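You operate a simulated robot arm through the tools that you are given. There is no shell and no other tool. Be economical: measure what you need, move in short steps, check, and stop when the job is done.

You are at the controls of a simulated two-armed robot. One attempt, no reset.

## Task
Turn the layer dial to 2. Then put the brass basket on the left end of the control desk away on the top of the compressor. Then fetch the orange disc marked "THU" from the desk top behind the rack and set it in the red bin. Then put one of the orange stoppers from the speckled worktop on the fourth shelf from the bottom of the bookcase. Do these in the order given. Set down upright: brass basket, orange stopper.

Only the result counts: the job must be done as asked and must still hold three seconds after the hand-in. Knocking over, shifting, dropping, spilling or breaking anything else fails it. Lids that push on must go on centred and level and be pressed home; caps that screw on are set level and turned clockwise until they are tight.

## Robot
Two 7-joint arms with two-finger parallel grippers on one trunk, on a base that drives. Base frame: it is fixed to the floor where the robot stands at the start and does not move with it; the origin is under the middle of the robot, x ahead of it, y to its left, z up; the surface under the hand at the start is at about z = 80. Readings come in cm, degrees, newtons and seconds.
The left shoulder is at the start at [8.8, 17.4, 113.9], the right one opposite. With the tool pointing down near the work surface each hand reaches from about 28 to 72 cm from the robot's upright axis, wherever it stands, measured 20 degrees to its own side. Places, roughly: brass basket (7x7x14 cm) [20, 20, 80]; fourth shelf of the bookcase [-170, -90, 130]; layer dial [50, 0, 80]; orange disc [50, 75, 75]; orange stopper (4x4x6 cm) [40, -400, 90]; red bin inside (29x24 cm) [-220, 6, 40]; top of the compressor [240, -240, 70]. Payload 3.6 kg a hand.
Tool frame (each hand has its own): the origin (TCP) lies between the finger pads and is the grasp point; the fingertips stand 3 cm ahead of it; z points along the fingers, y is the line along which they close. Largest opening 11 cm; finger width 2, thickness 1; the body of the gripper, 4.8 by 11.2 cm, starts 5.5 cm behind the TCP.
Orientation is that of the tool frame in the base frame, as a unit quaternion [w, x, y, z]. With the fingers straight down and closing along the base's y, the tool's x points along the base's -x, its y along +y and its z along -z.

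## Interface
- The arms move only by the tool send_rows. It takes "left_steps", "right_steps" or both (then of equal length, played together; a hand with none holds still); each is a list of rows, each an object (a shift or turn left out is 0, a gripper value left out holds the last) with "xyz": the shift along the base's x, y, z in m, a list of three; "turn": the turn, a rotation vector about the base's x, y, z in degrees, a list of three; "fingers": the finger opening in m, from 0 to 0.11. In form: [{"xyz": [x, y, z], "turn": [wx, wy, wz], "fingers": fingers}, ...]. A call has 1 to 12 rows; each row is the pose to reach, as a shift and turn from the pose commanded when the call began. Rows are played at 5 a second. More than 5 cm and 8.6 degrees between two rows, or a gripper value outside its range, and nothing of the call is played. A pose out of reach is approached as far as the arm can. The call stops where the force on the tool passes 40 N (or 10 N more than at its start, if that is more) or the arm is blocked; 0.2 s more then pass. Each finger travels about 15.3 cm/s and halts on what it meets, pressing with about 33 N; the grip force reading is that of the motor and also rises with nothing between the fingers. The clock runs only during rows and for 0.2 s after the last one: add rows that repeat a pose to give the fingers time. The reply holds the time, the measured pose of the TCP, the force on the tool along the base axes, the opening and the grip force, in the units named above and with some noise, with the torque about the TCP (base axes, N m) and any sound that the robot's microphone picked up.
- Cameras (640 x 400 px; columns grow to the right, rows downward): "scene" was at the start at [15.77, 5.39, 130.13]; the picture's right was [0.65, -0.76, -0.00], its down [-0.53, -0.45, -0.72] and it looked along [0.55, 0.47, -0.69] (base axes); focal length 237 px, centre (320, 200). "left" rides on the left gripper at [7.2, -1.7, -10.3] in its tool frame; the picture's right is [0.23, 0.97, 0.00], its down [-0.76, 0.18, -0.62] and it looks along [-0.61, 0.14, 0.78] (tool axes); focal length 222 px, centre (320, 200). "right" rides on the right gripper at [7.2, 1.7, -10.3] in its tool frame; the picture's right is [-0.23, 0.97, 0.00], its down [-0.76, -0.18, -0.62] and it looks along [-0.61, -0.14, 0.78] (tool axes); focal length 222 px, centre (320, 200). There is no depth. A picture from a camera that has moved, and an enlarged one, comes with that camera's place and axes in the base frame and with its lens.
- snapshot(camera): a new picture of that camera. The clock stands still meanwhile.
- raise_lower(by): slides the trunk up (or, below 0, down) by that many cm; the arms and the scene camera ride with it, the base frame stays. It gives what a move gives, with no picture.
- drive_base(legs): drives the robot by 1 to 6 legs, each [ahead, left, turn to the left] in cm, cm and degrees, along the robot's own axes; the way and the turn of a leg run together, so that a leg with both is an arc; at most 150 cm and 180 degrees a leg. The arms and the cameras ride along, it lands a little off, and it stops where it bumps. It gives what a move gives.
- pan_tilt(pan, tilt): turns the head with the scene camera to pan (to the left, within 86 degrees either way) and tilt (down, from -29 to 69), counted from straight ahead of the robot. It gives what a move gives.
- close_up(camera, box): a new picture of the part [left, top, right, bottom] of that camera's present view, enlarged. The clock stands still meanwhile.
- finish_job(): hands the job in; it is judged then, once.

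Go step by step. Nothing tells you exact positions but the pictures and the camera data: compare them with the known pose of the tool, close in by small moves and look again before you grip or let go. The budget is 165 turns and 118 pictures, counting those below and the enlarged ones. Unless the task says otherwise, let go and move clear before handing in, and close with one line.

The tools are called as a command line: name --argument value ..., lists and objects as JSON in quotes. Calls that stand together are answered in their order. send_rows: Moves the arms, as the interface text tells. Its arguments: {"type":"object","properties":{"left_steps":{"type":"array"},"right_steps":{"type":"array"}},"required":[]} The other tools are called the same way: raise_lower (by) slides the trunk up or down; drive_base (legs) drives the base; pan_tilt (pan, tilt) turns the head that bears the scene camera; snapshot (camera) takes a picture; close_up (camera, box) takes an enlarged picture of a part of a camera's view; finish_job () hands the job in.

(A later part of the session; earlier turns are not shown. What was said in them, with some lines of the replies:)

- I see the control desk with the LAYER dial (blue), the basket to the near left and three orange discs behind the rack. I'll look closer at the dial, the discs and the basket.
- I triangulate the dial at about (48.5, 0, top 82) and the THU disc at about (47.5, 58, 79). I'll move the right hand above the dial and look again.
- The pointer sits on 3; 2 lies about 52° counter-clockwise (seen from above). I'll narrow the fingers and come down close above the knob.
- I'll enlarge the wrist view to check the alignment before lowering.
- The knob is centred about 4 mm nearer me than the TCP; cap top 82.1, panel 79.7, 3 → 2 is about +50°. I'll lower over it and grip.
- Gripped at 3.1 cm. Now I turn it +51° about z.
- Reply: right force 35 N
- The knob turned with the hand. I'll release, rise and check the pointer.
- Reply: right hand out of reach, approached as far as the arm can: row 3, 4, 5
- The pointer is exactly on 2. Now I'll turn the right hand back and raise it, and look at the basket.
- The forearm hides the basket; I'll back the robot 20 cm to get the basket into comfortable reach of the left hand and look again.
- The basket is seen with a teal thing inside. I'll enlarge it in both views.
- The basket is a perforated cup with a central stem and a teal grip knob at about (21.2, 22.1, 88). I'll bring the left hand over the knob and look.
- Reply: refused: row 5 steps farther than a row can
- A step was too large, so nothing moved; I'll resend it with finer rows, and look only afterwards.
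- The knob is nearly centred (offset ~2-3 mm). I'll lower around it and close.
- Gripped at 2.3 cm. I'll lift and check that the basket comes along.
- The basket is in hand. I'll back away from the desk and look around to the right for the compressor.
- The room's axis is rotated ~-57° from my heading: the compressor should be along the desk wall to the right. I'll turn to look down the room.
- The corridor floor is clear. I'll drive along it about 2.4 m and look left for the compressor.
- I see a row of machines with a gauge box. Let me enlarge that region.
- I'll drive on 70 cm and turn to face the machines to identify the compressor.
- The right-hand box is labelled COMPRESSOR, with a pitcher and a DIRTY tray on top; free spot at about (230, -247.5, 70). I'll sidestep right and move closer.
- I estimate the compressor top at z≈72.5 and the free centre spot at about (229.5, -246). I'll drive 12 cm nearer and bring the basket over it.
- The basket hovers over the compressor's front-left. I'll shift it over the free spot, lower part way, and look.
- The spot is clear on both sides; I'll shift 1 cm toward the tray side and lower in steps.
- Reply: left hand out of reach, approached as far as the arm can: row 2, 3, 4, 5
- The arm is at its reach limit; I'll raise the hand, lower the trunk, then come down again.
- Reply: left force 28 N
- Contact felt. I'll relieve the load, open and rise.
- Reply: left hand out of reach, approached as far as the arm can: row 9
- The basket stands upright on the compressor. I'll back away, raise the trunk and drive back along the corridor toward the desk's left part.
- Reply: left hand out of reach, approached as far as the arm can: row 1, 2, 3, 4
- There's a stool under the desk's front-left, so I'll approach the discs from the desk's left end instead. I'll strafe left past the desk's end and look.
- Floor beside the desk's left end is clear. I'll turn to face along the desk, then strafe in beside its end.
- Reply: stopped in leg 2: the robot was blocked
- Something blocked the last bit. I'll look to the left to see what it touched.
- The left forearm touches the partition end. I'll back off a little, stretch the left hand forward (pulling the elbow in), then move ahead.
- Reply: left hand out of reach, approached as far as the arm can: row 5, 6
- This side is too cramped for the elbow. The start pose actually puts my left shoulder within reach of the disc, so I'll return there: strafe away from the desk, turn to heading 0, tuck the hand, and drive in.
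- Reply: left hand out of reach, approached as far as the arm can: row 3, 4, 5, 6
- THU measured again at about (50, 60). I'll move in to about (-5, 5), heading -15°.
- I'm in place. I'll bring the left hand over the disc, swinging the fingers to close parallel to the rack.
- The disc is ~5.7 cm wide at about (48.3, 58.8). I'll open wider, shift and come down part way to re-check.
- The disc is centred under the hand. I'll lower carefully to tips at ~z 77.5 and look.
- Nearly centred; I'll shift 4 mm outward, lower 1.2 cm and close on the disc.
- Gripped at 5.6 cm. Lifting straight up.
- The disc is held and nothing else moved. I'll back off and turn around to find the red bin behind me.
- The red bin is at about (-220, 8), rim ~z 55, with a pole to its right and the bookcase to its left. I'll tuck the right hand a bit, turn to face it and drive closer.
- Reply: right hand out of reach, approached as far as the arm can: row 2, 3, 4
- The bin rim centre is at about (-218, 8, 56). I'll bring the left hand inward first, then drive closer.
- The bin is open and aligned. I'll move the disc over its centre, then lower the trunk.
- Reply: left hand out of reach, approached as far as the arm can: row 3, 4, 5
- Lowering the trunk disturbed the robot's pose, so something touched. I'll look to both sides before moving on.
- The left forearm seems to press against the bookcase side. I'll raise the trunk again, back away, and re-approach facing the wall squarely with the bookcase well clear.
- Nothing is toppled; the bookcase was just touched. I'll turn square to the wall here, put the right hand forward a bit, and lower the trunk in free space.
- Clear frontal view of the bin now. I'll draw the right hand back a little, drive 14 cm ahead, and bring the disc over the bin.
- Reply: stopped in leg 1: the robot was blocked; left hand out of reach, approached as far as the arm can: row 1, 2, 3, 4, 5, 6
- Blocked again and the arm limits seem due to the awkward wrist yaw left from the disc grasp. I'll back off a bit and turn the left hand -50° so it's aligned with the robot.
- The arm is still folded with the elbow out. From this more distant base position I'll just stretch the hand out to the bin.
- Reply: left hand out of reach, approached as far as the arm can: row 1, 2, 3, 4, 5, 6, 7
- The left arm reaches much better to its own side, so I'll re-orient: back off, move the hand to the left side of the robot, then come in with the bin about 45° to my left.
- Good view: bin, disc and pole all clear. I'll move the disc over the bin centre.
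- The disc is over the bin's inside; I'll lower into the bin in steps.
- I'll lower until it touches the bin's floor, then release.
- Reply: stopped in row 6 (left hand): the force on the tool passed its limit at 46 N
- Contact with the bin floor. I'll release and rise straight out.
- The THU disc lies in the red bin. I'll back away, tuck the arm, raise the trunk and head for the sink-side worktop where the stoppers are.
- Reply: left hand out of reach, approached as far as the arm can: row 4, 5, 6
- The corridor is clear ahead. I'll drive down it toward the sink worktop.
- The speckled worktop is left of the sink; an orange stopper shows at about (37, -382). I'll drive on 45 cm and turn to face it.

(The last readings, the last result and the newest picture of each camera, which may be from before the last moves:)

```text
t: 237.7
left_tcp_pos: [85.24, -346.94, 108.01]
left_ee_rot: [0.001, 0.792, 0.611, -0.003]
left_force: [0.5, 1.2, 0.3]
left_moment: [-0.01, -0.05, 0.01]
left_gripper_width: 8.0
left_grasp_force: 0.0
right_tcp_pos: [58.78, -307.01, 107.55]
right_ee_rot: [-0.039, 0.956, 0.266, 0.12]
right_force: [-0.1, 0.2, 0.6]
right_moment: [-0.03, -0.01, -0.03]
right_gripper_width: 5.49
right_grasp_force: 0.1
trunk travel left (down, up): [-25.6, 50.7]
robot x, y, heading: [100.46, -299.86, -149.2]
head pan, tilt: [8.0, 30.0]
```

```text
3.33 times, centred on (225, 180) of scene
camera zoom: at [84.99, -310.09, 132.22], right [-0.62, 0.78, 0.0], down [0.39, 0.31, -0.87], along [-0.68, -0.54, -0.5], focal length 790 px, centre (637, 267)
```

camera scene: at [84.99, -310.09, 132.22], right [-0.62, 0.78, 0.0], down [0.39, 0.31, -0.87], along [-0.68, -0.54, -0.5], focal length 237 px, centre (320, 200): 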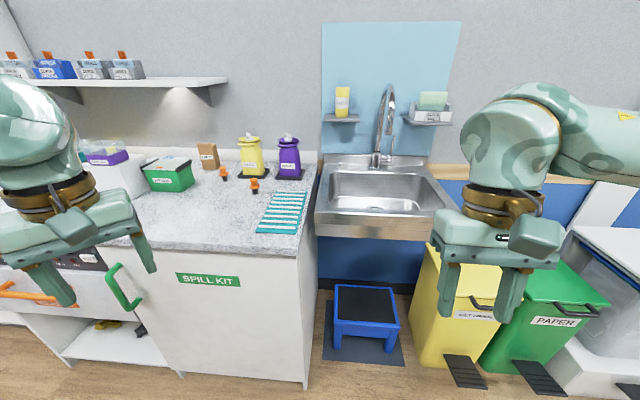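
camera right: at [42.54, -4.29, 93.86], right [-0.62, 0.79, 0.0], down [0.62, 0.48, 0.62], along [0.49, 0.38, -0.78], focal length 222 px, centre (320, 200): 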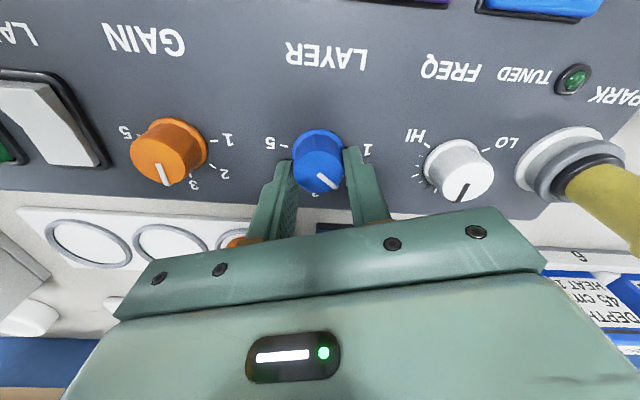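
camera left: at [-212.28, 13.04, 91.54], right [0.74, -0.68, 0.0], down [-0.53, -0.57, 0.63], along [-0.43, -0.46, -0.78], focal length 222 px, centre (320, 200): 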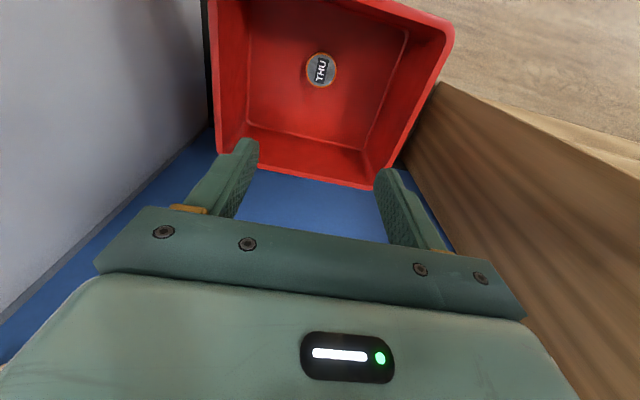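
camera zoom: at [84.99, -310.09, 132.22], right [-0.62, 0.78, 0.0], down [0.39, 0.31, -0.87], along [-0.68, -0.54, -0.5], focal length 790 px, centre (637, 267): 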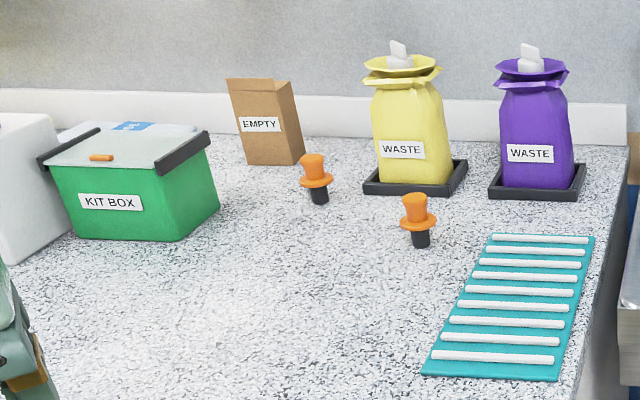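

Two stoppers stand upright (dark stem down); the nearer one is at about (36.5, -381, 88). I'll drive 42 cm ahead.

drive_base --legs '[[42, 0, 0]]'

pan_tilt --pan 20 --tilt 45

snapshot --camera "scene"

snapshot --camera "left"

```text
t: 240.4
left_tcp_pos: [48.01, -368.73, 107.88]
left_ee_rot: [0.002, 0.791, 0.612, -0.003]
left_force: [0.2, -0.9, -0.4]
left_moment: [0.01, -0.02, 0.01]
left_gripper_width: 8.01
left_grasp_force: 0.1
right_tcp_pos: [21.46, -329.04, 107.63]
right_ee_rot: [-0.038, 0.955, 0.267, 0.12]
right_force: [0.2, -0.1, 0.1]
right_moment: [0.01, -0.02, 0.02]
right_gripper_width: 5.51
right_grasp_force: 0.1
trunk travel left (down, up): [-25.6, 50.7]
robot x, y, heading: [63.53, -321.18, -149.4]
head pan, tilt: [8.0, 30.0]
```

```text
t: 241.2
left_tcp_pos: [48.22, -368.91, 107.99]
left_ee_rot: [0.002, 0.791, 0.612, -0.003]
left_force: [1.6, 0.0, 0.0]
left_moment: [0.0, -0.01, -0.03]
left_gripper_width: 7.98
left_grasp_force: 0.1
right_tcp_pos: [21.52, -328.95, 107.61]
right_ee_rot: [-0.039, 0.956, 0.266, 0.12]
right_force: [-0.2, -0.3, -0.3]
right_moment: [-0.05, -0.03, -0.01]
right_gripper_width: 5.5
right_grasp_force: 0.0
trunk travel left (down, up): [-25.6, 50.7]
robot x, y, heading: [63.98, -321.35, -149.3]
head pan, tilt: [20.0, 45.0]
```

```text
35 pictures are left
camera scene: at [49.68, -332.66, 129.97], right [-0.77, 0.64, 0.0], down [0.45, 0.55, -0.71], along [-0.45, -0.55, -0.71], focal length 237 px, centre (320, 200)
```

scene: 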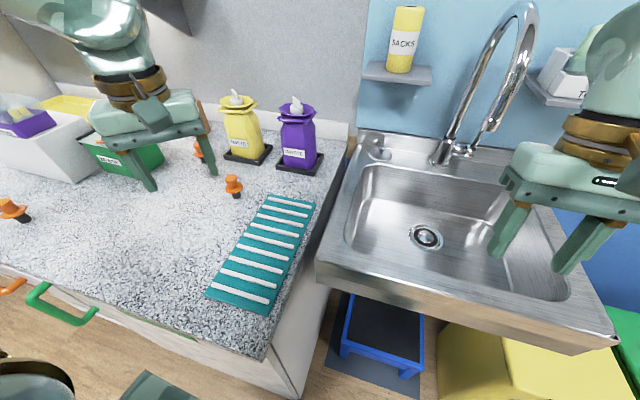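

```text
34 pictures are left
camera left: at [48.42, -361.34, 118.19], right [1.0, -0.02, 0.0], down [-0.02, -0.78, 0.63], along [-0.02, -0.63, -0.78], focal length 222 px, centre (320, 200)
```

left: 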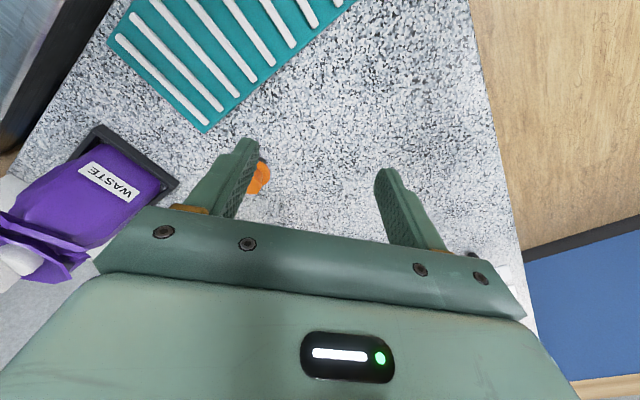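

The target stopper is at about (38.5, -379), crown around z 92-95. I'll bring the hand over it and look.

send_rows --left_steps '[{"xyz": [-0.03, -0.03, 0], "fingers": 0.07}, {"xyz": [-0.06, -0.065, 0]}, {"xyz": [-0.096, -0.095, -0.005]}, {"xyz": [-0.096, -0.103, -0.03]}, {"xyz": [-0.096, -0.103, -0.05]}, {"xyz": [-0.096, -0.103, -0.05]}]'

snapshot --camera "left"

close_up --camera "scene" --box '[150, 90, 330, 230]'

```text
t: 242.6
left_tcp_pos: [38.61, -379.03, 102.65]
left_ee_rot: [0.002, 0.791, 0.612, -0.003]
left_force: [0.3, -0.2, 0.2]
left_moment: [-0.03, 0.03, 0.01]
left_gripper_width: 7.01
left_grasp_force: 0.1
right_tcp_pos: [21.6, -329.06, 107.68]
right_ee_rot: [-0.038, 0.956, 0.266, 0.119]
right_force: [0.4, -0.2, 0.0]
right_moment: [0.01, -0.02, -0.02]
right_gripper_width: 5.5
right_grasp_force: 0.0
trunk travel left (down, up): [-25.6, 50.7]
robot x, y, heading: [63.37, -321.42, -149.5]
head pan, tilt: [20.0, 45.0]
```

```text
33 pictures are left
camera left: at [38.89, -371.54, 113.08], right [1.0, -0.02, 0.0], down [-0.02, -0.78, 0.63], along [-0.02, -0.63, -0.78], focal length 222 px, centre (320, 200)
```

left: 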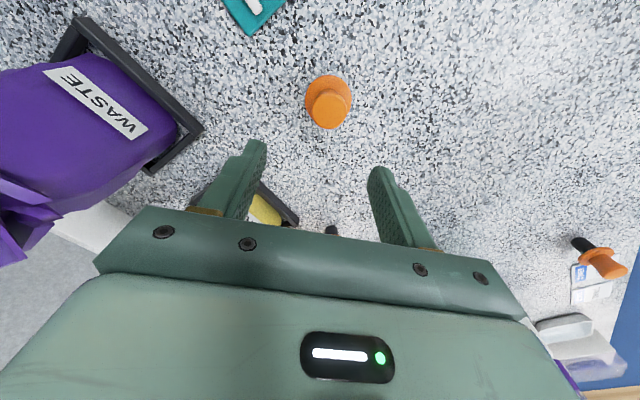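

```text
2.86 times, centred on (240, 160) of scene
camera zoom: at [49.71, -332.65, 129.97], right [-0.77, 0.64, 0.0], down [0.45, 0.55, -0.71], along [-0.45, -0.55, -0.71], focal length 677 px, centre (549, 314)
```

zoom: 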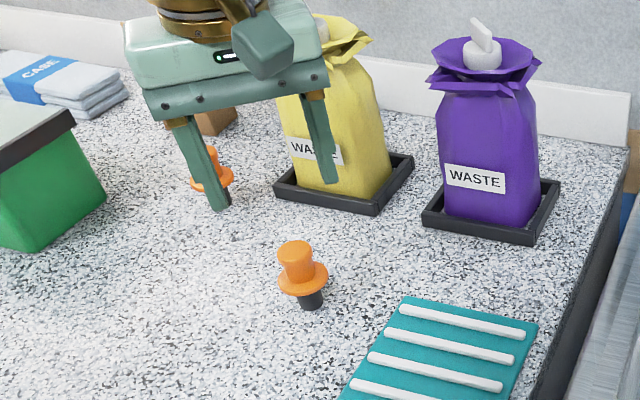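

Crown top now measured at (39.2, -376.4, 96.8), worktop at ~90.7. I'll shift and lower part way to verify.

send_rows --left_steps '[{"xyz": [0.006, 0.026, 0]}, {"xyz": [0.006, 0.026, -0.02]}, {"xyz": [0.006, 0.026, -0.035]}, {"xyz": [0.006, 0.026, -0.035]}]'

close_up --camera "left" --box '[200, 60, 440, 210]'

close_up --camera "scene" --box '[170, 110, 300, 210]'

```text
t: 243.6
left_tcp_pos: [39.1, -376.49, 99.34]
left_ee_rot: [0.003, 0.791, 0.612, -0.003]
left_force: [-0.6, -0.1, -0.1]
left_moment: [0.02, 0.03, 0.0]
left_gripper_width: 6.99
left_grasp_force: 0.0
right_tcp_pos: [21.43, -328.98, 107.74]
right_ee_rot: [-0.039, 0.956, 0.267, 0.12]
right_force: [-0.1, -1.2, -0.4]
right_moment: [0.02, -0.01, -0.03]
right_gripper_width: 5.46
right_grasp_force: 0.0
trunk travel left (down, up): [-25.6, 50.7]
robot x, y, heading: [63.92, -321.2, -149.6]
head pan, tilt: [20.0, 45.0]
```

```text
2.67 times, centred on (320, 135) of left
camera zoom: at [39.35, -368.97, 109.61], right [1.0, -0.02, 0.0], down [-0.02, -0.78, 0.63], along [-0.02, -0.63, -0.78], focal length 592 px, centre (320, 373)
```

zoom: 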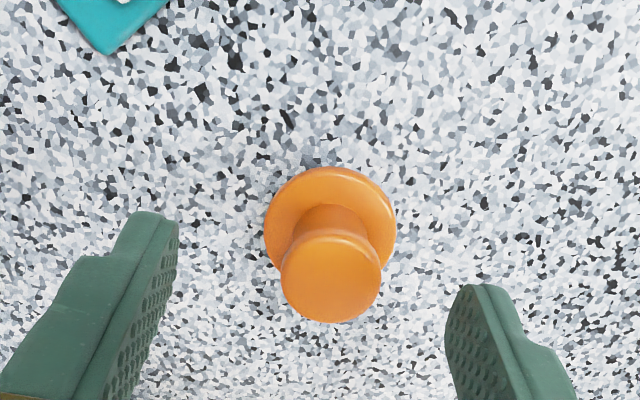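

```text
4.00 times, centred on (235, 160) of scene
camera zoom: at [49.67, -332.68, 129.96], right [-0.77, 0.64, 0.0], down [0.45, 0.55, -0.71], along [-0.45, -0.55, -0.71], focal length 948 px, centre (660, 360)
```

zoom: 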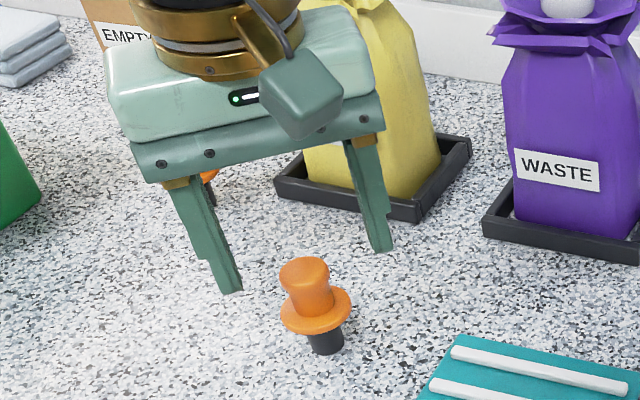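

Alignment confirmed (crown top z 96.8). I'll lower 2.2 cm and close on the crown.

send_rows --left_steps '[{"xyz": [0.002, 0.001, -0.012]}, {"xyz": [0.002, 0.001, -0.022]}, {"xyz": [0.002, 0.001, -0.022]}, {"xyz": [0.002, 0.001, -0.022], "fingers": 0.035}, {"xyz": [0.002, 0.001, -0.022], "fingers": 0.018}, {"xyz": [0.002, 0.001, -0.022], "fingers": 0.018}]'

close_up --camera "scene" --box '[170, 110, 300, 210]'

```text
t: 244.9
left_tcp_pos: [39.55, -376.43, 97.08]
left_ee_rot: [0.001, 0.791, 0.612, -0.002]
left_force: [-0.5, 0.1, -0.4]
left_moment: [0.01, -0.03, -0.01]
left_gripper_width: 2.17
left_grasp_force: 32.9
right_tcp_pos: [21.55, -329.04, 107.69]
right_ee_rot: [-0.039, 0.956, 0.267, 0.12]
right_force: [-0.6, 0.9, -0.8]
right_moment: [0.01, 0.01, 0.0]
right_gripper_width: 5.5
right_grasp_force: 0.0
trunk travel left (down, up): [-25.6, 50.7]
robot x, y, heading: [63.68, -321.47, -149.5]
head pan, tilt: [20.0, 45.0]
```

```text
4.00 times, centred on (235, 160) of scene
camera zoom: at [49.67, -332.67, 129.96], right [-0.77, 0.64, 0.0], down [0.45, 0.55, -0.71], along [-0.45, -0.55, -0.71], focal length 948 px, centre (660, 360)
```

zoom: 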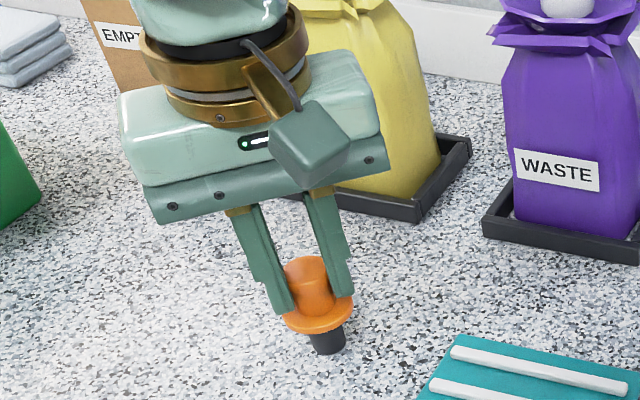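

The stopper is gripped, but the shelf gap (~30 cm) is too low for a straight-down hand. I'll let it go standing, rise, and re-grip it with the hand tilted ~40° forward so it can be set on the shelf upright.

send_rows --left_steps '[{"fingers": 0.06}, {"fingers": 0.06}, {"xyz": [0, 0, 0.03]}, {"xyz": [0, 0, 0.06]}, {"xyz": [0, 0, 0.07], "turn": [-7.7, 2, 0]}, {"xyz": [0.01, 0.02, 0.07], "turn": [-15.5, 4, 0]}, {"xyz": [0.015, 0.03, 0.07], "turn": [-23.2, 6.1, 0]}, {"xyz": [0.018, 0.045, 0.07], "turn": [-31, 8.1, 0]}, {"xyz": [0.018, 0.055, 0.07], "turn": [-38.7, 10.1, 0]}, {"xyz": [0.018, 0.055, 0.07], "turn": [-38.7, 10.1, 0]}]'

snapshot --camera "left"

snapshot --camera "scene"

```text
t: 247.2
left_tcp_pos: [41.13, -370.9, 104.17]
left_ee_rot: [0.211, 0.742, 0.574, -0.275]
left_force: [0.8, 0.9, 0.8]
left_moment: [0.01, 0.03, -0.03]
left_gripper_width: 6.0
left_grasp_force: 0.1
right_tcp_pos: [21.62, -329.06, 107.62]
right_ee_rot: [-0.039, 0.956, 0.267, 0.119]
right_force: [-0.4, 0.2, 0.0]
right_moment: [-0.04, 0.02, -0.02]
right_gripper_width: 5.49
right_grasp_force: 0.1
trunk travel left (down, up): [-25.6, 50.7]
robot x, y, heading: [63.49, -320.99, -149.6]
head pan, tilt: [20.0, 45.0]
```

```text
28 pictures are left
camera left: at [42.63, -358.65, 107.38], right [0.99, -0.08, -0.15], down [0.13, -0.21, 0.97], along [-0.11, -0.97, -0.2], focal length 222 px, centre (320, 200)
```

left: 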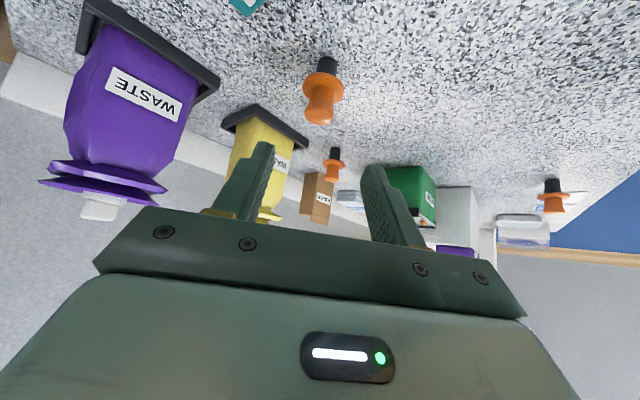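

```text
27 pictures are left
camera scene: at [49.71, -332.66, 129.97], right [-0.77, 0.64, 0.0], down [0.45, 0.55, -0.71], along [-0.45, -0.55, -0.71], focal length 237 px, centre (320, 200)
```

scene: 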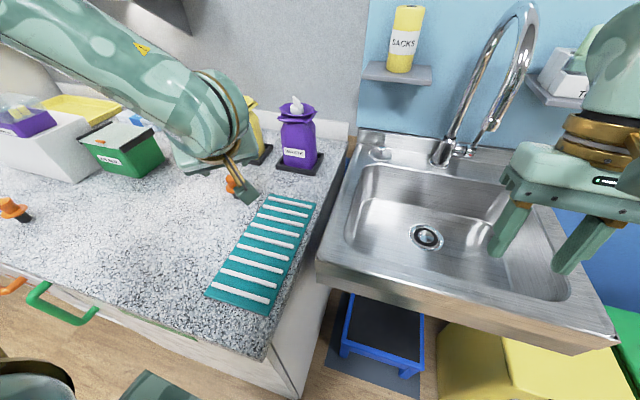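

The hand is tilted; I'll slide in along the tool axis so the pads straddle the crown, then check.

send_rows --left_steps '[{"xyz": [-0.004, -0.005, -0.02]}, {"xyz": [-0.007, -0.018, -0.036]}, {"xyz": [-0.011, -0.034, -0.055]}, {"xyz": [-0.015, -0.049, -0.074]}, {"xyz": [-0.015, -0.049, -0.074]}]'

close_up --camera "left" --box '[200, 60, 440, 240]'

close_up --camera "scene" --box '[150, 110, 310, 230]'

```text
t: 248.3
left_tcp_pos: [39.62, -375.98, 96.75]
left_ee_rot: [0.211, 0.742, 0.574, -0.274]
left_force: [0.6, 0.0, 0.4]
left_moment: [-0.04, 0.01, 0.0]
left_gripper_width: 5.99
left_grasp_force: 0.0
right_tcp_pos: [21.59, -329.04, 107.58]
right_ee_rot: [-0.039, 0.956, 0.266, 0.12]
right_force: [-0.3, 0.1, 0.3]
right_moment: [0.0, 0.0, 0.0]
right_gripper_width: 5.5
right_grasp_force: 0.1
trunk travel left (down, up): [-25.6, 50.7]
robot x, y, heading: [63.2, -321.43, -149.7]
head pan, tilt: [20.0, 45.0]
```

```text
2.22 times, centred on (320, 150) of left
camera zoom: at [41.2, -363.63, 100.0], right [0.99, -0.08, -0.15], down [0.13, -0.21, 0.97], along [-0.11, -0.97, -0.2], focal length 494 px, centre (320, 311)
```

zoom: 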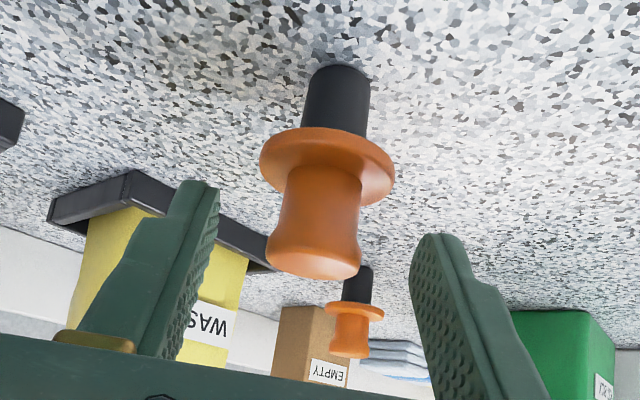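

```text
3.33 times, centred on (230, 170) of scene
camera zoom: at [49.69, -332.64, 129.97], right [-0.77, 0.64, 0.0], down [0.45, 0.55, -0.71], along [-0.45, -0.55, -0.71], focal length 790 px, centre (620, 300)
```

zoom: 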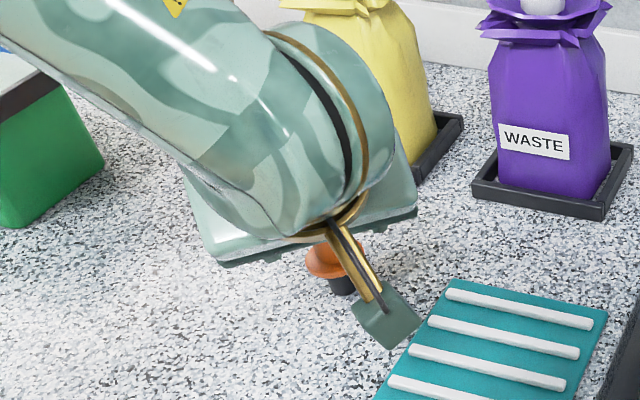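

The crown is centred between the pads. Closing now, then a small lift to check.

send_rows --left_steps '[{"fingers": 0.035}, {"fingers": 0.018}, {"fingers": 0.018}, {"fingers": 0.018}, {"xyz": [0, 0, 0.02]}, {"xyz": [0, 0, 0.05]}, {"xyz": [0, 0, 0.05]}]'

close_up --camera "left" --box '[200, 60, 440, 240]'

```text
t: 249.9
left_tcp_pos: [39.38, -375.85, 101.78]
left_ee_rot: [0.211, 0.742, 0.575, -0.273]
left_force: [-0.2, -0.7, 0.4]
left_moment: [-0.01, 0.01, 0.02]
left_gripper_width: 2.13
left_grasp_force: 32.7
right_tcp_pos: [21.58, -329.09, 107.66]
right_ee_rot: [-0.038, 0.956, 0.266, 0.12]
right_force: [-0.6, 0.5, 0.1]
right_moment: [-0.04, 0.01, -0.01]
right_gripper_width: 5.5
right_grasp_force: 0.0
trunk travel left (down, up): [-25.6, 50.7]
robot x, y, heading: [63.67, -321.52, -149.6]
head pan, tilt: [20.0, 45.0]
```

```text
2.22 times, centred on (320, 150) of left
camera zoom: at [40.96, -363.63, 105.01], right [0.99, -0.08, -0.15], down [0.13, -0.22, 0.97], along [-0.11, -0.97, -0.2], focal length 494 px, centre (320, 311)
```

zoom: 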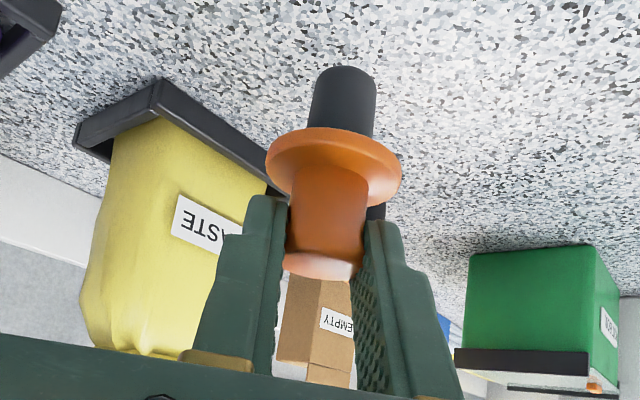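

The stopper is held upright. I'll lift it a bit more, back away from the worktop, and drive back along the corridor to the bookcase.

drive_base --legs '[[-60, 0, 0], [0, 0, -88]]'

drive_base --legs '[[120, 0, 0], [120, 0, 0], [60, 0, 0]]'

pan_tilt --pan 70 --tilt 10

snapshot --camera "scene"

```text
t: 257.0
left_tcp_pos: [59.65, -269.28, 101.76]
left_ee_rot: [-0.038, 0.933, -0.101, -0.343]
left_force: [0.4, -0.6, 0.6]
left_moment: [-0.02, 0.02, 0.04]
left_gripper_width: 2.15
left_grasp_force: 33.1
right_tcp_pos: [105.78, -249.63, 107.55]
right_ee_rot: [0.055, 0.873, -0.471, 0.113]
right_force: [0.5, -0.8, -0.2]
right_moment: [-0.02, 0.0, -0.01]
right_gripper_width: 5.51
right_grasp_force: 0.1
trunk travel left (down, up): [-25.6, 50.7]
robot x, y, heading: [114.82, -291.31, 122.6]
head pan, tilt: [20.0, 45.0]
```

```text
t: 271.8
left_tcp_pos: [-95.8, -10.21, 101.73]
left_ee_rot: [-0.043, 0.931, -0.115, -0.343]
left_force: [-0.3, -0.2, -0.8]
left_moment: [-0.03, 0.0, -0.01]
left_gripper_width: 2.11
left_grasp_force: 32.8
right_tcp_pos: [-49.21, 8.05, 107.63]
right_ee_rot: [0.057, 0.866, -0.483, 0.112]
right_force: [0.1, 0.0, 0.1]
right_moment: [-0.02, -0.03, -0.03]
right_gripper_width: 5.5
right_grasp_force: 0.0
trunk travel left (down, up): [-25.6, 50.7]
robot x, y, heading: [-41.3, -33.66, 120.9]
head pan, tilt: [20.0, 45.0]
```

```text
t: 273.0
left_tcp_pos: [-95.95, -10.38, 101.8]
left_ee_rot: [-0.042, 0.932, -0.113, -0.343]
left_force: [0.5, 0.2, -0.6]
left_moment: [0.0, -0.02, -0.02]
left_gripper_width: 2.1
left_grasp_force: 32.7
right_tcp_pos: [-49.14, 8.04, 107.53]
right_ee_rot: [0.058, 0.866, -0.483, 0.112]
right_force: [0.0, 0.0, -0.1]
right_moment: [0.01, -0.02, 0.0]
right_gripper_width: 5.51
right_grasp_force: 0.0
trunk travel left (down, up): [-25.6, 50.7]
robot x, y, heading: [-41.11, -34.33, 121.0]
head pan, tilt: [70.0, 10.0]
```

```text
23 pictures are left
camera scene: at [-55.65, -27.32, 135.45], right [-0.19, 0.98, 0.0], down [0.17, 0.03, -0.98], along [-0.97, -0.19, -0.17], focal length 237 px, centre (320, 200)
```

scene: 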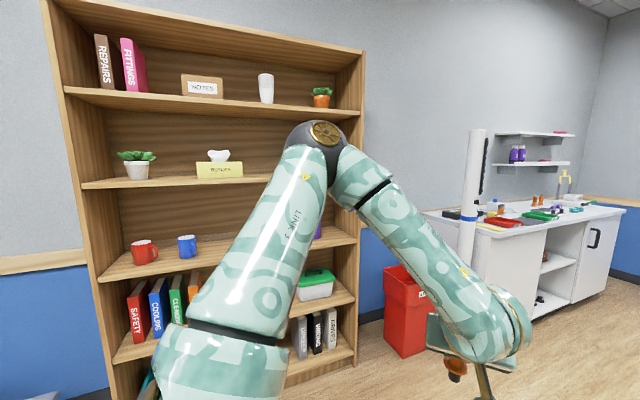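

Shelf 4 from the bottom is the one with the plant and tissue box (surface ≈ z 127). I'll turn so the bookcase lies to my left-front, raise the trunk, and look for a free spot.

drive_base --legs '[[0, 0, 47]]'

raise_lower --by 38

pan_tilt --pan 35 --tilt 22

snapshot --camera "scene"

```text
t: 275.6
left_tcp_pos: [-95.72, -57.84, 101.75]
left_ee_rot: [0.097, 0.9, 0.267, -0.331]
left_force: [0.7, -0.7, -0.7]
left_moment: [0.01, -0.01, -0.01]
left_gripper_width: 2.12
left_grasp_force: 33.2
right_tcp_pos: [-77.28, -11.23, 107.62]
right_ee_rot: [0.007, 0.987, -0.098, 0.126]
right_force: [0.8, 0.0, -0.2]
right_moment: [0.02, 0.01, -0.03]
right_gripper_width: 5.49
right_grasp_force: 0.0
trunk travel left (down, up): [-25.6, 50.7]
robot x, y, heading: [-40.98, -34.1, 167.6]
head pan, tilt: [70.0, 10.0]
```

```text
t: 279.2
left_tcp_pos: [-95.78, -57.88, 139.82]
left_ee_rot: [0.097, 0.9, 0.266, -0.331]
left_force: [0.0, -0.3, 0.1]
left_moment: [0.0, -0.02, 0.01]
left_gripper_width: 2.1
left_grasp_force: 33.5
right_tcp_pos: [-77.28, -11.17, 145.49]
right_ee_rot: [0.008, 0.987, -0.098, 0.126]
right_force: [0.3, 0.1, 0.7]
right_moment: [0.03, -0.01, -0.02]
right_gripper_width: 5.49
right_grasp_force: 0.1
trunk travel left (down, up): [-63.6, 12.7]
robot x, y, heading: [-41.01, -33.96, 168.2]
head pan, tilt: [70.0, 10.0]
```

```text
t: 280.2
left_tcp_pos: [-95.56, -57.8, 139.78]
left_ee_rot: [0.098, 0.9, 0.267, -0.331]
left_force: [0.2, 0.4, -0.8]
left_moment: [0.0, -0.01, 0.0]
left_gripper_width: 2.14
left_grasp_force: 33.1
right_tcp_pos: [-77.31, -11.19, 145.72]
right_ee_rot: [0.007, 0.987, -0.098, 0.126]
right_force: [-0.9, 0.1, -0.2]
right_moment: [-0.04, 0.0, 0.0]
right_gripper_width: 5.48
right_grasp_force: 0.1
trunk travel left (down, up): [-63.6, 12.7]
robot x, y, heading: [-40.92, -34.38, 168.2]
head pan, tilt: [35.0, 22.0]
```

```text
22 pictures are left
camera scene: at [-51.19, -37.37, 171.88], right [-0.39, 0.92, 0.0], down [0.34, 0.15, -0.93], along [-0.85, -0.36, -0.37], focal length 237 px, centre (320, 200)
```

scene: 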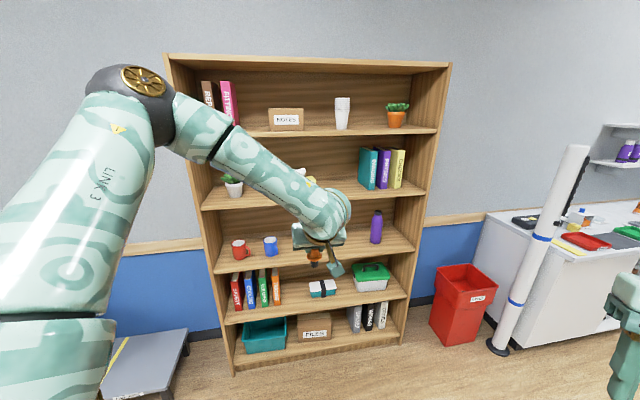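

Shelf 4 has a free gap between the tissue box and the binders (around (-171, -76)). Before driving in I'll stretch the hand 15 cm further toward the bookcase so the elbow lags behind, and check.

send_rows --left_steps '[{"xyz": [-0.031, -0.02, 0]}, {"xyz": [-0.062, -0.041, 0]}, {"xyz": [-0.094, -0.061, 0]}, {"xyz": [-0.125, -0.082, 0]}, {"xyz": [-0.15, -0.098, 0]}, {"xyz": [-0.15, -0.098, 0]}]'

snapshot --camera "scene"

```text
t: 281.6
left_tcp_pos: [-110.94, -67.78, 139.74]
left_ee_rot: [0.098, 0.9, 0.266, -0.332]
left_force: [0.9, 1.4, -0.2]
left_moment: [0.01, 0.0, -0.03]
left_gripper_width: 2.12
left_grasp_force: 33.2
right_tcp_pos: [-77.2, -11.08, 145.66]
right_ee_rot: [0.007, 0.987, -0.098, 0.125]
right_force: [-0.9, -0.5, 0.1]
right_moment: [0.0, 0.02, -0.03]
right_gripper_width: 5.49
right_grasp_force: 0.0
trunk travel left (down, up): [-63.6, 12.7]
robot x, y, heading: [-41.23, -34.06, 168.0]
head pan, tilt: [35.0, 22.0]
```

```text
21 pictures are left
camera scene: at [-51.13, -37.33, 171.88], right [-0.39, 0.92, 0.0], down [0.34, 0.15, -0.93], along [-0.85, -0.36, -0.37], focal length 237 px, centre (320, 200)
```

scene: 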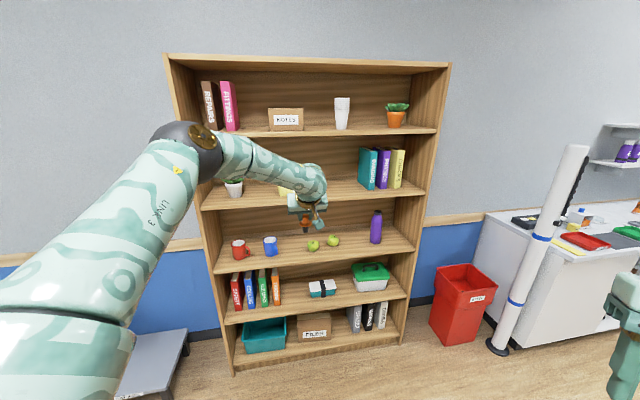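

The elbow now lags well behind the hand. I'll drive to a pre-point ~12 cm short of the spot and check.

drive_base --legs '[[47.8, 11, 0]]'

snapshot --camera "scene"

snapshot --camera "left"

```text
t: 284.5
left_tcp_pos: [-159.98, -68.97, 139.73]
left_ee_rot: [0.099, 0.899, 0.27, -0.331]
left_force: [0.0, -0.7, -0.5]
left_moment: [-0.02, 0.02, 0.0]
left_gripper_width: 2.13
left_grasp_force: 33.5
right_tcp_pos: [-126.66, -12.18, 145.65]
right_ee_rot: [0.006, 0.988, -0.094, 0.125]
right_force: [0.1, -0.3, 0.3]
right_moment: [-0.01, 0.02, 0.01]
right_gripper_width: 5.51
right_grasp_force: 0.0
trunk travel left (down, up): [-63.6, 12.7]
robot x, y, heading: [-90.37, -34.93, 168.4]
head pan, tilt: [35.0, 22.0]
```

```text
20 pictures are left
camera scene: at [-100.38, -38.18, 171.88], right [-0.4, 0.92, 0.0], down [0.34, 0.15, -0.93], along [-0.85, -0.37, -0.37], focal length 237 px, centre (320, 200)
```

scene: 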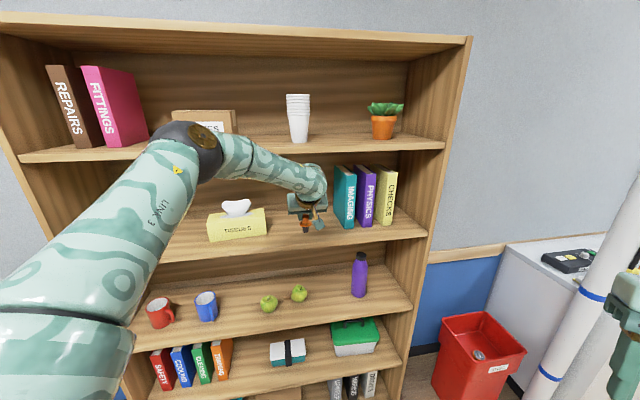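

```text
19 pictures are left
camera left: at [-150.59, -60.86, 142.96], right [0.68, -0.72, -0.15], down [-0.05, -0.25, 0.97], along [-0.73, -0.65, -0.2], focal length 222 px, centre (320, 200)
```

left: 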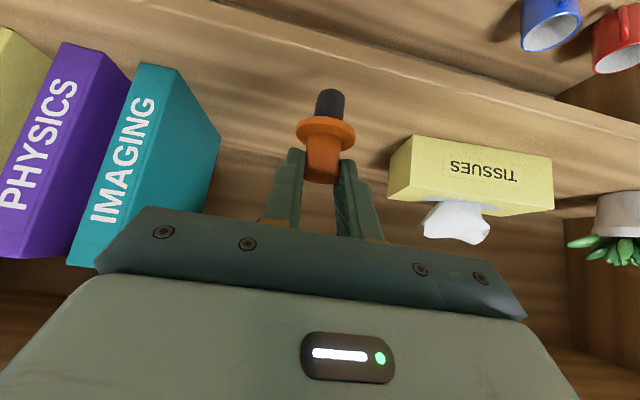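

Everything is clear around the slot. I'll lower the hand 4 cm and drive the last 12 cm straight in.

send_rows --left_steps '[{"xyz": [0, 0, -0.02]}, {"xyz": [0, 0, -0.038]}, {"xyz": [0, 0, -0.038]}]'

drive_base --legs '[[8.5, 8.2, 0]]'

snapshot --camera "scene"

snapshot --camera "left"

```text
t: 285.3
left_tcp_pos: [-160.03, -68.99, 135.86]
left_ee_rot: [0.098, 0.899, 0.27, -0.331]
left_force: [0.5, 0.4, -0.2]
left_moment: [0.03, 0.0, -0.01]
left_gripper_width: 2.11
left_grasp_force: 32.9
right_tcp_pos: [-126.71, -12.2, 145.66]
right_ee_rot: [0.007, 0.988, -0.095, 0.126]
right_force: [0.2, 0.6, 0.4]
right_moment: [0.02, -0.02, 0.01]
right_gripper_width: 5.51
right_grasp_force: 0.1
trunk travel left (down, up): [-63.6, 12.7]
robot x, y, heading: [-90.71, -34.56, 168.6]
head pan, tilt: [35.0, 22.0]
```

```text
t: 286.6
left_tcp_pos: [-169.88, -75.3, 135.94]
left_ee_rot: [0.099, 0.899, 0.27, -0.331]
left_force: [0.0, -0.2, -0.4]
left_moment: [-0.04, 0.0, 0.04]
left_gripper_width: 2.11
left_grasp_force: 33.6
right_tcp_pos: [-136.7, -18.54, 145.69]
right_ee_rot: [0.006, 0.988, -0.094, 0.125]
right_force: [-0.9, -0.3, 0.4]
right_moment: [0.01, 0.0, 0.02]
right_gripper_width: 5.51
right_grasp_force: 0.0
trunk travel left (down, up): [-63.6, 12.7]
robot x, y, heading: [-100.08, -40.83, 168.4]
head pan, tilt: [35.0, 22.0]
```

```text
18 pictures are left
camera scene: at [-110.36, -44.45, 171.88], right [-0.4, 0.92, 0.0], down [0.34, 0.15, -0.93], along [-0.85, -0.37, -0.37], focal length 237 px, centre (320, 200)
```

scene: 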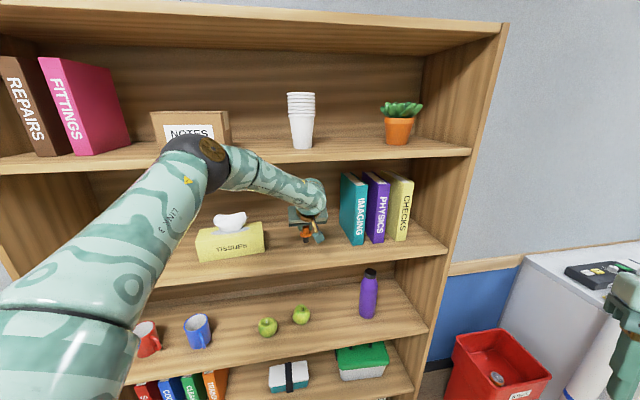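

```text
17 pictures are left
camera left: at [-160.55, -67.18, 139.16], right [0.68, -0.72, -0.15], down [-0.05, -0.25, 0.97], along [-0.73, -0.65, -0.2], focal length 222 px, centre (320, 200)
```

left: 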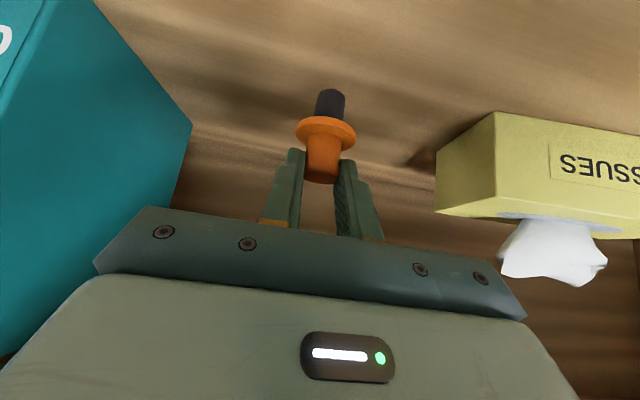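

The stopper is over the shelf in the gap. I'll take an enlarged look before lowering.

close_up --camera "scene" --box '[240, 170, 370, 280]'

```text
3.64 times, centred on (305, 225) of scene
camera zoom: at [-110.36, -44.45, 171.88], right [-0.4, 0.92, 0.0], down [0.34, 0.15, -0.93], along [-0.85, -0.37, -0.37], focal length 861 px, centre (374, 109)
```

zoom: 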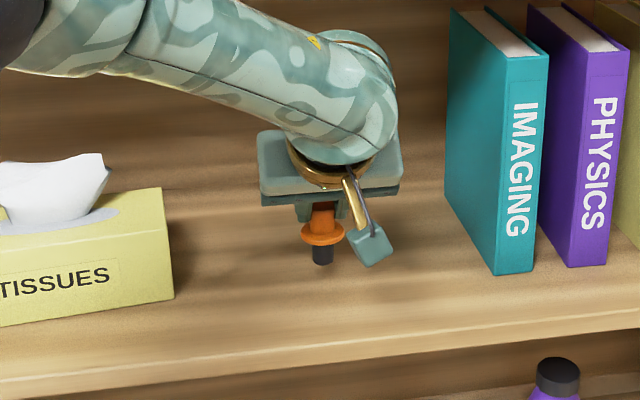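

The stopper is ~5 cm inside the edge and clear on both sides. Lowering slowly.

send_rows --left_steps '[{"xyz": [0, 0, -0.01]}, {"xyz": [0, 0, -0.017]}, {"xyz": [0, 0, -0.021]}, {"xyz": [0, 0, -0.025]}, {"xyz": [0, 0, -0.025]}]'

```text
t: 287.8
left_tcp_pos: [-169.77, -75.28, 133.44]
left_ee_rot: [0.099, 0.899, 0.269, -0.331]
left_force: [-0.6, 0.5, 0.4]
left_moment: [-0.02, 0.0, -0.01]
left_gripper_width: 2.11
left_grasp_force: 32.8
right_tcp_pos: [-136.72, -18.51, 145.71]
right_ee_rot: [0.007, 0.987, -0.095, 0.126]
right_force: [0.6, 0.1, -0.1]
right_moment: [-0.01, -0.02, 0.01]
right_gripper_width: 5.5
right_grasp_force: 0.0
trunk travel left (down, up): [-63.6, 12.7]
robot x, y, heading: [-100.41, -40.97, 168.6]
head pan, tilt: [35.0, 22.0]
```

send_rows --left_steps '[{"xyz": [0, 0, -0.002]}, {"xyz": [0, 0, -0.004]}, {"xyz": [0, 0, -0.006]}, {"xyz": [0, 0, -0.006]}]'

```text
t: 288.8
left_tcp_pos: [-169.93, -75.4, 132.98]
left_ee_rot: [0.098, 0.899, 0.27, -0.332]
left_force: [-1.7, -0.1, 7.1]
left_moment: [-0.06, 0.17, -0.03]
left_gripper_width: 2.12
left_grasp_force: 32.9
right_tcp_pos: [-136.74, -18.44, 145.56]
right_ee_rot: [0.007, 0.988, -0.094, 0.126]
right_force: [0.4, -0.2, -0.3]
right_moment: [-0.03, -0.01, -0.03]
right_gripper_width: 5.47
right_grasp_force: 0.0
trunk travel left (down, up): [-63.6, 12.7]
robot x, y, heading: [-100.38, -41.07, 168.5]
head pan, tilt: [35.0, 22.0]
```

Light contact at 7 N. I'll open gently and back out along the tool axis.

send_rows --left_steps '[{"fingers": 0.035}, {"fingers": 0.05}, {"fingers": 0.05}, {"xyz": [0.008, 0.005, 0.011]}, {"xyz": [0.022, 0.014, 0.031]}, {"xyz": [0.038, 0.024, 0.045]}, {"xyz": [0.038, 0.024, 0.045]}]'

snapshot --camera "left"

```text
t: 290.4
left_tcp_pos: [-166.2, -72.93, 137.34]
left_ee_rot: [0.099, 0.899, 0.269, -0.331]
left_force: [-1.0, 0.9, -0.4]
left_moment: [0.0, 0.01, -0.02]
left_gripper_width: 4.99
left_grasp_force: 0.0
right_tcp_pos: [-136.78, -18.44, 145.5]
right_ee_rot: [0.007, 0.987, -0.095, 0.126]
right_force: [0.3, 0.6, -0.2]
right_moment: [-0.01, -0.04, -0.02]
right_gripper_width: 5.48
right_grasp_force: 0.1
trunk travel left (down, up): [-63.6, 12.7]
robot x, y, heading: [-100.43, -41.41, 168.4]
head pan, tilt: [35.0, 22.0]
```

```text
15 pictures are left
camera left: at [-156.85, -64.79, 140.65], right [0.68, -0.72, -0.15], down [-0.05, -0.25, 0.97], along [-0.73, -0.65, -0.2], focal length 222 px, centre (320, 200)
```

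left: 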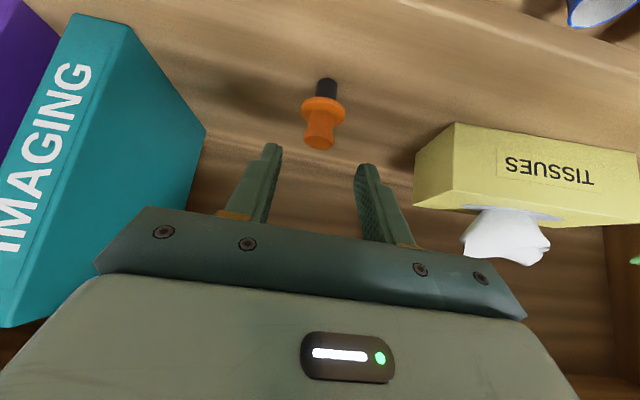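

The stopper stands upright on the shelf. I'll drive straight out and verify the whole bookcase.

drive_base --legs '[[-30, -30, 0]]'

snapshot --camera "scene"

close_up --camera "left" --box '[230, 60, 430, 185]'

```text
t: 293.0
left_tcp_pos: [-130.57, -50.05, 137.5]
left_ee_rot: [0.098, 0.899, 0.268, -0.332]
left_force: [0.1, 0.7, -0.1]
left_moment: [0.02, -0.02, -0.03]
left_gripper_width: 5.04
left_grasp_force: 0.0
right_tcp_pos: [-100.97, 4.37, 145.62]
right_ee_rot: [0.007, 0.987, -0.095, 0.126]
right_force: [0.5, 0.1, 0.3]
right_moment: [-0.01, 0.01, -0.02]
right_gripper_width: 5.5
right_grasp_force: 0.1
trunk travel left (down, up): [-63.6, 12.7]
robot x, y, heading: [-64.48, -18.6, 168.1]
head pan, tilt: [35.0, 22.0]
```

```text
14 pictures are left
camera scene: at [-74.77, -21.71, 171.87], right [-0.4, 0.92, 0.0], down [0.34, 0.15, -0.93], along [-0.85, -0.37, -0.38], focal length 237 px, centre (320, 200)
```

scene: 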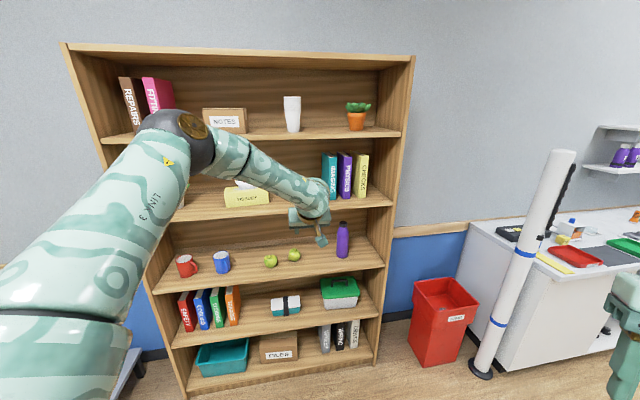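

```text
3.20 times, centred on (330, 122) of left
camera zoom: at [-121.21, -41.89, 140.62], right [0.68, -0.72, -0.15], down [-0.05, -0.25, 0.97], along [-0.73, -0.65, -0.2], focal length 711 px, centre (288, 448)
```

zoom: 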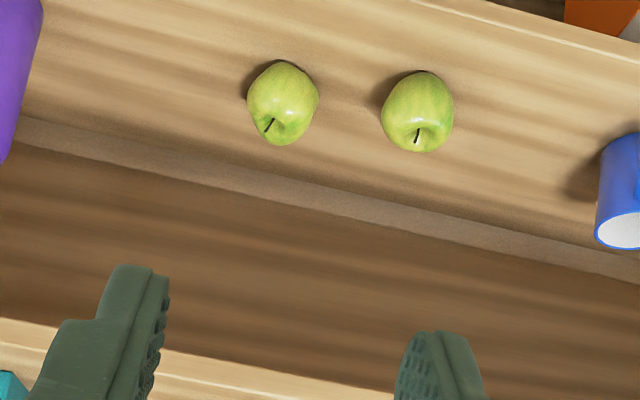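

Everything is in place: the dial is on 2, the basket is on the compressor, the THU disc is in the red bin, and the stopper stands on shelf 4. Both hands are clear, so I'm handing in.

finish_job

```text
The job is handed in.
```

All four jobs are done in the order given and handed in. My arm brushed the partition by the desk and the side of the bookcase while driving, and one more drive near the bin stopped on something I couldn't identify. I saw nothing shifted or knocked over in the pictures I took afterwards.
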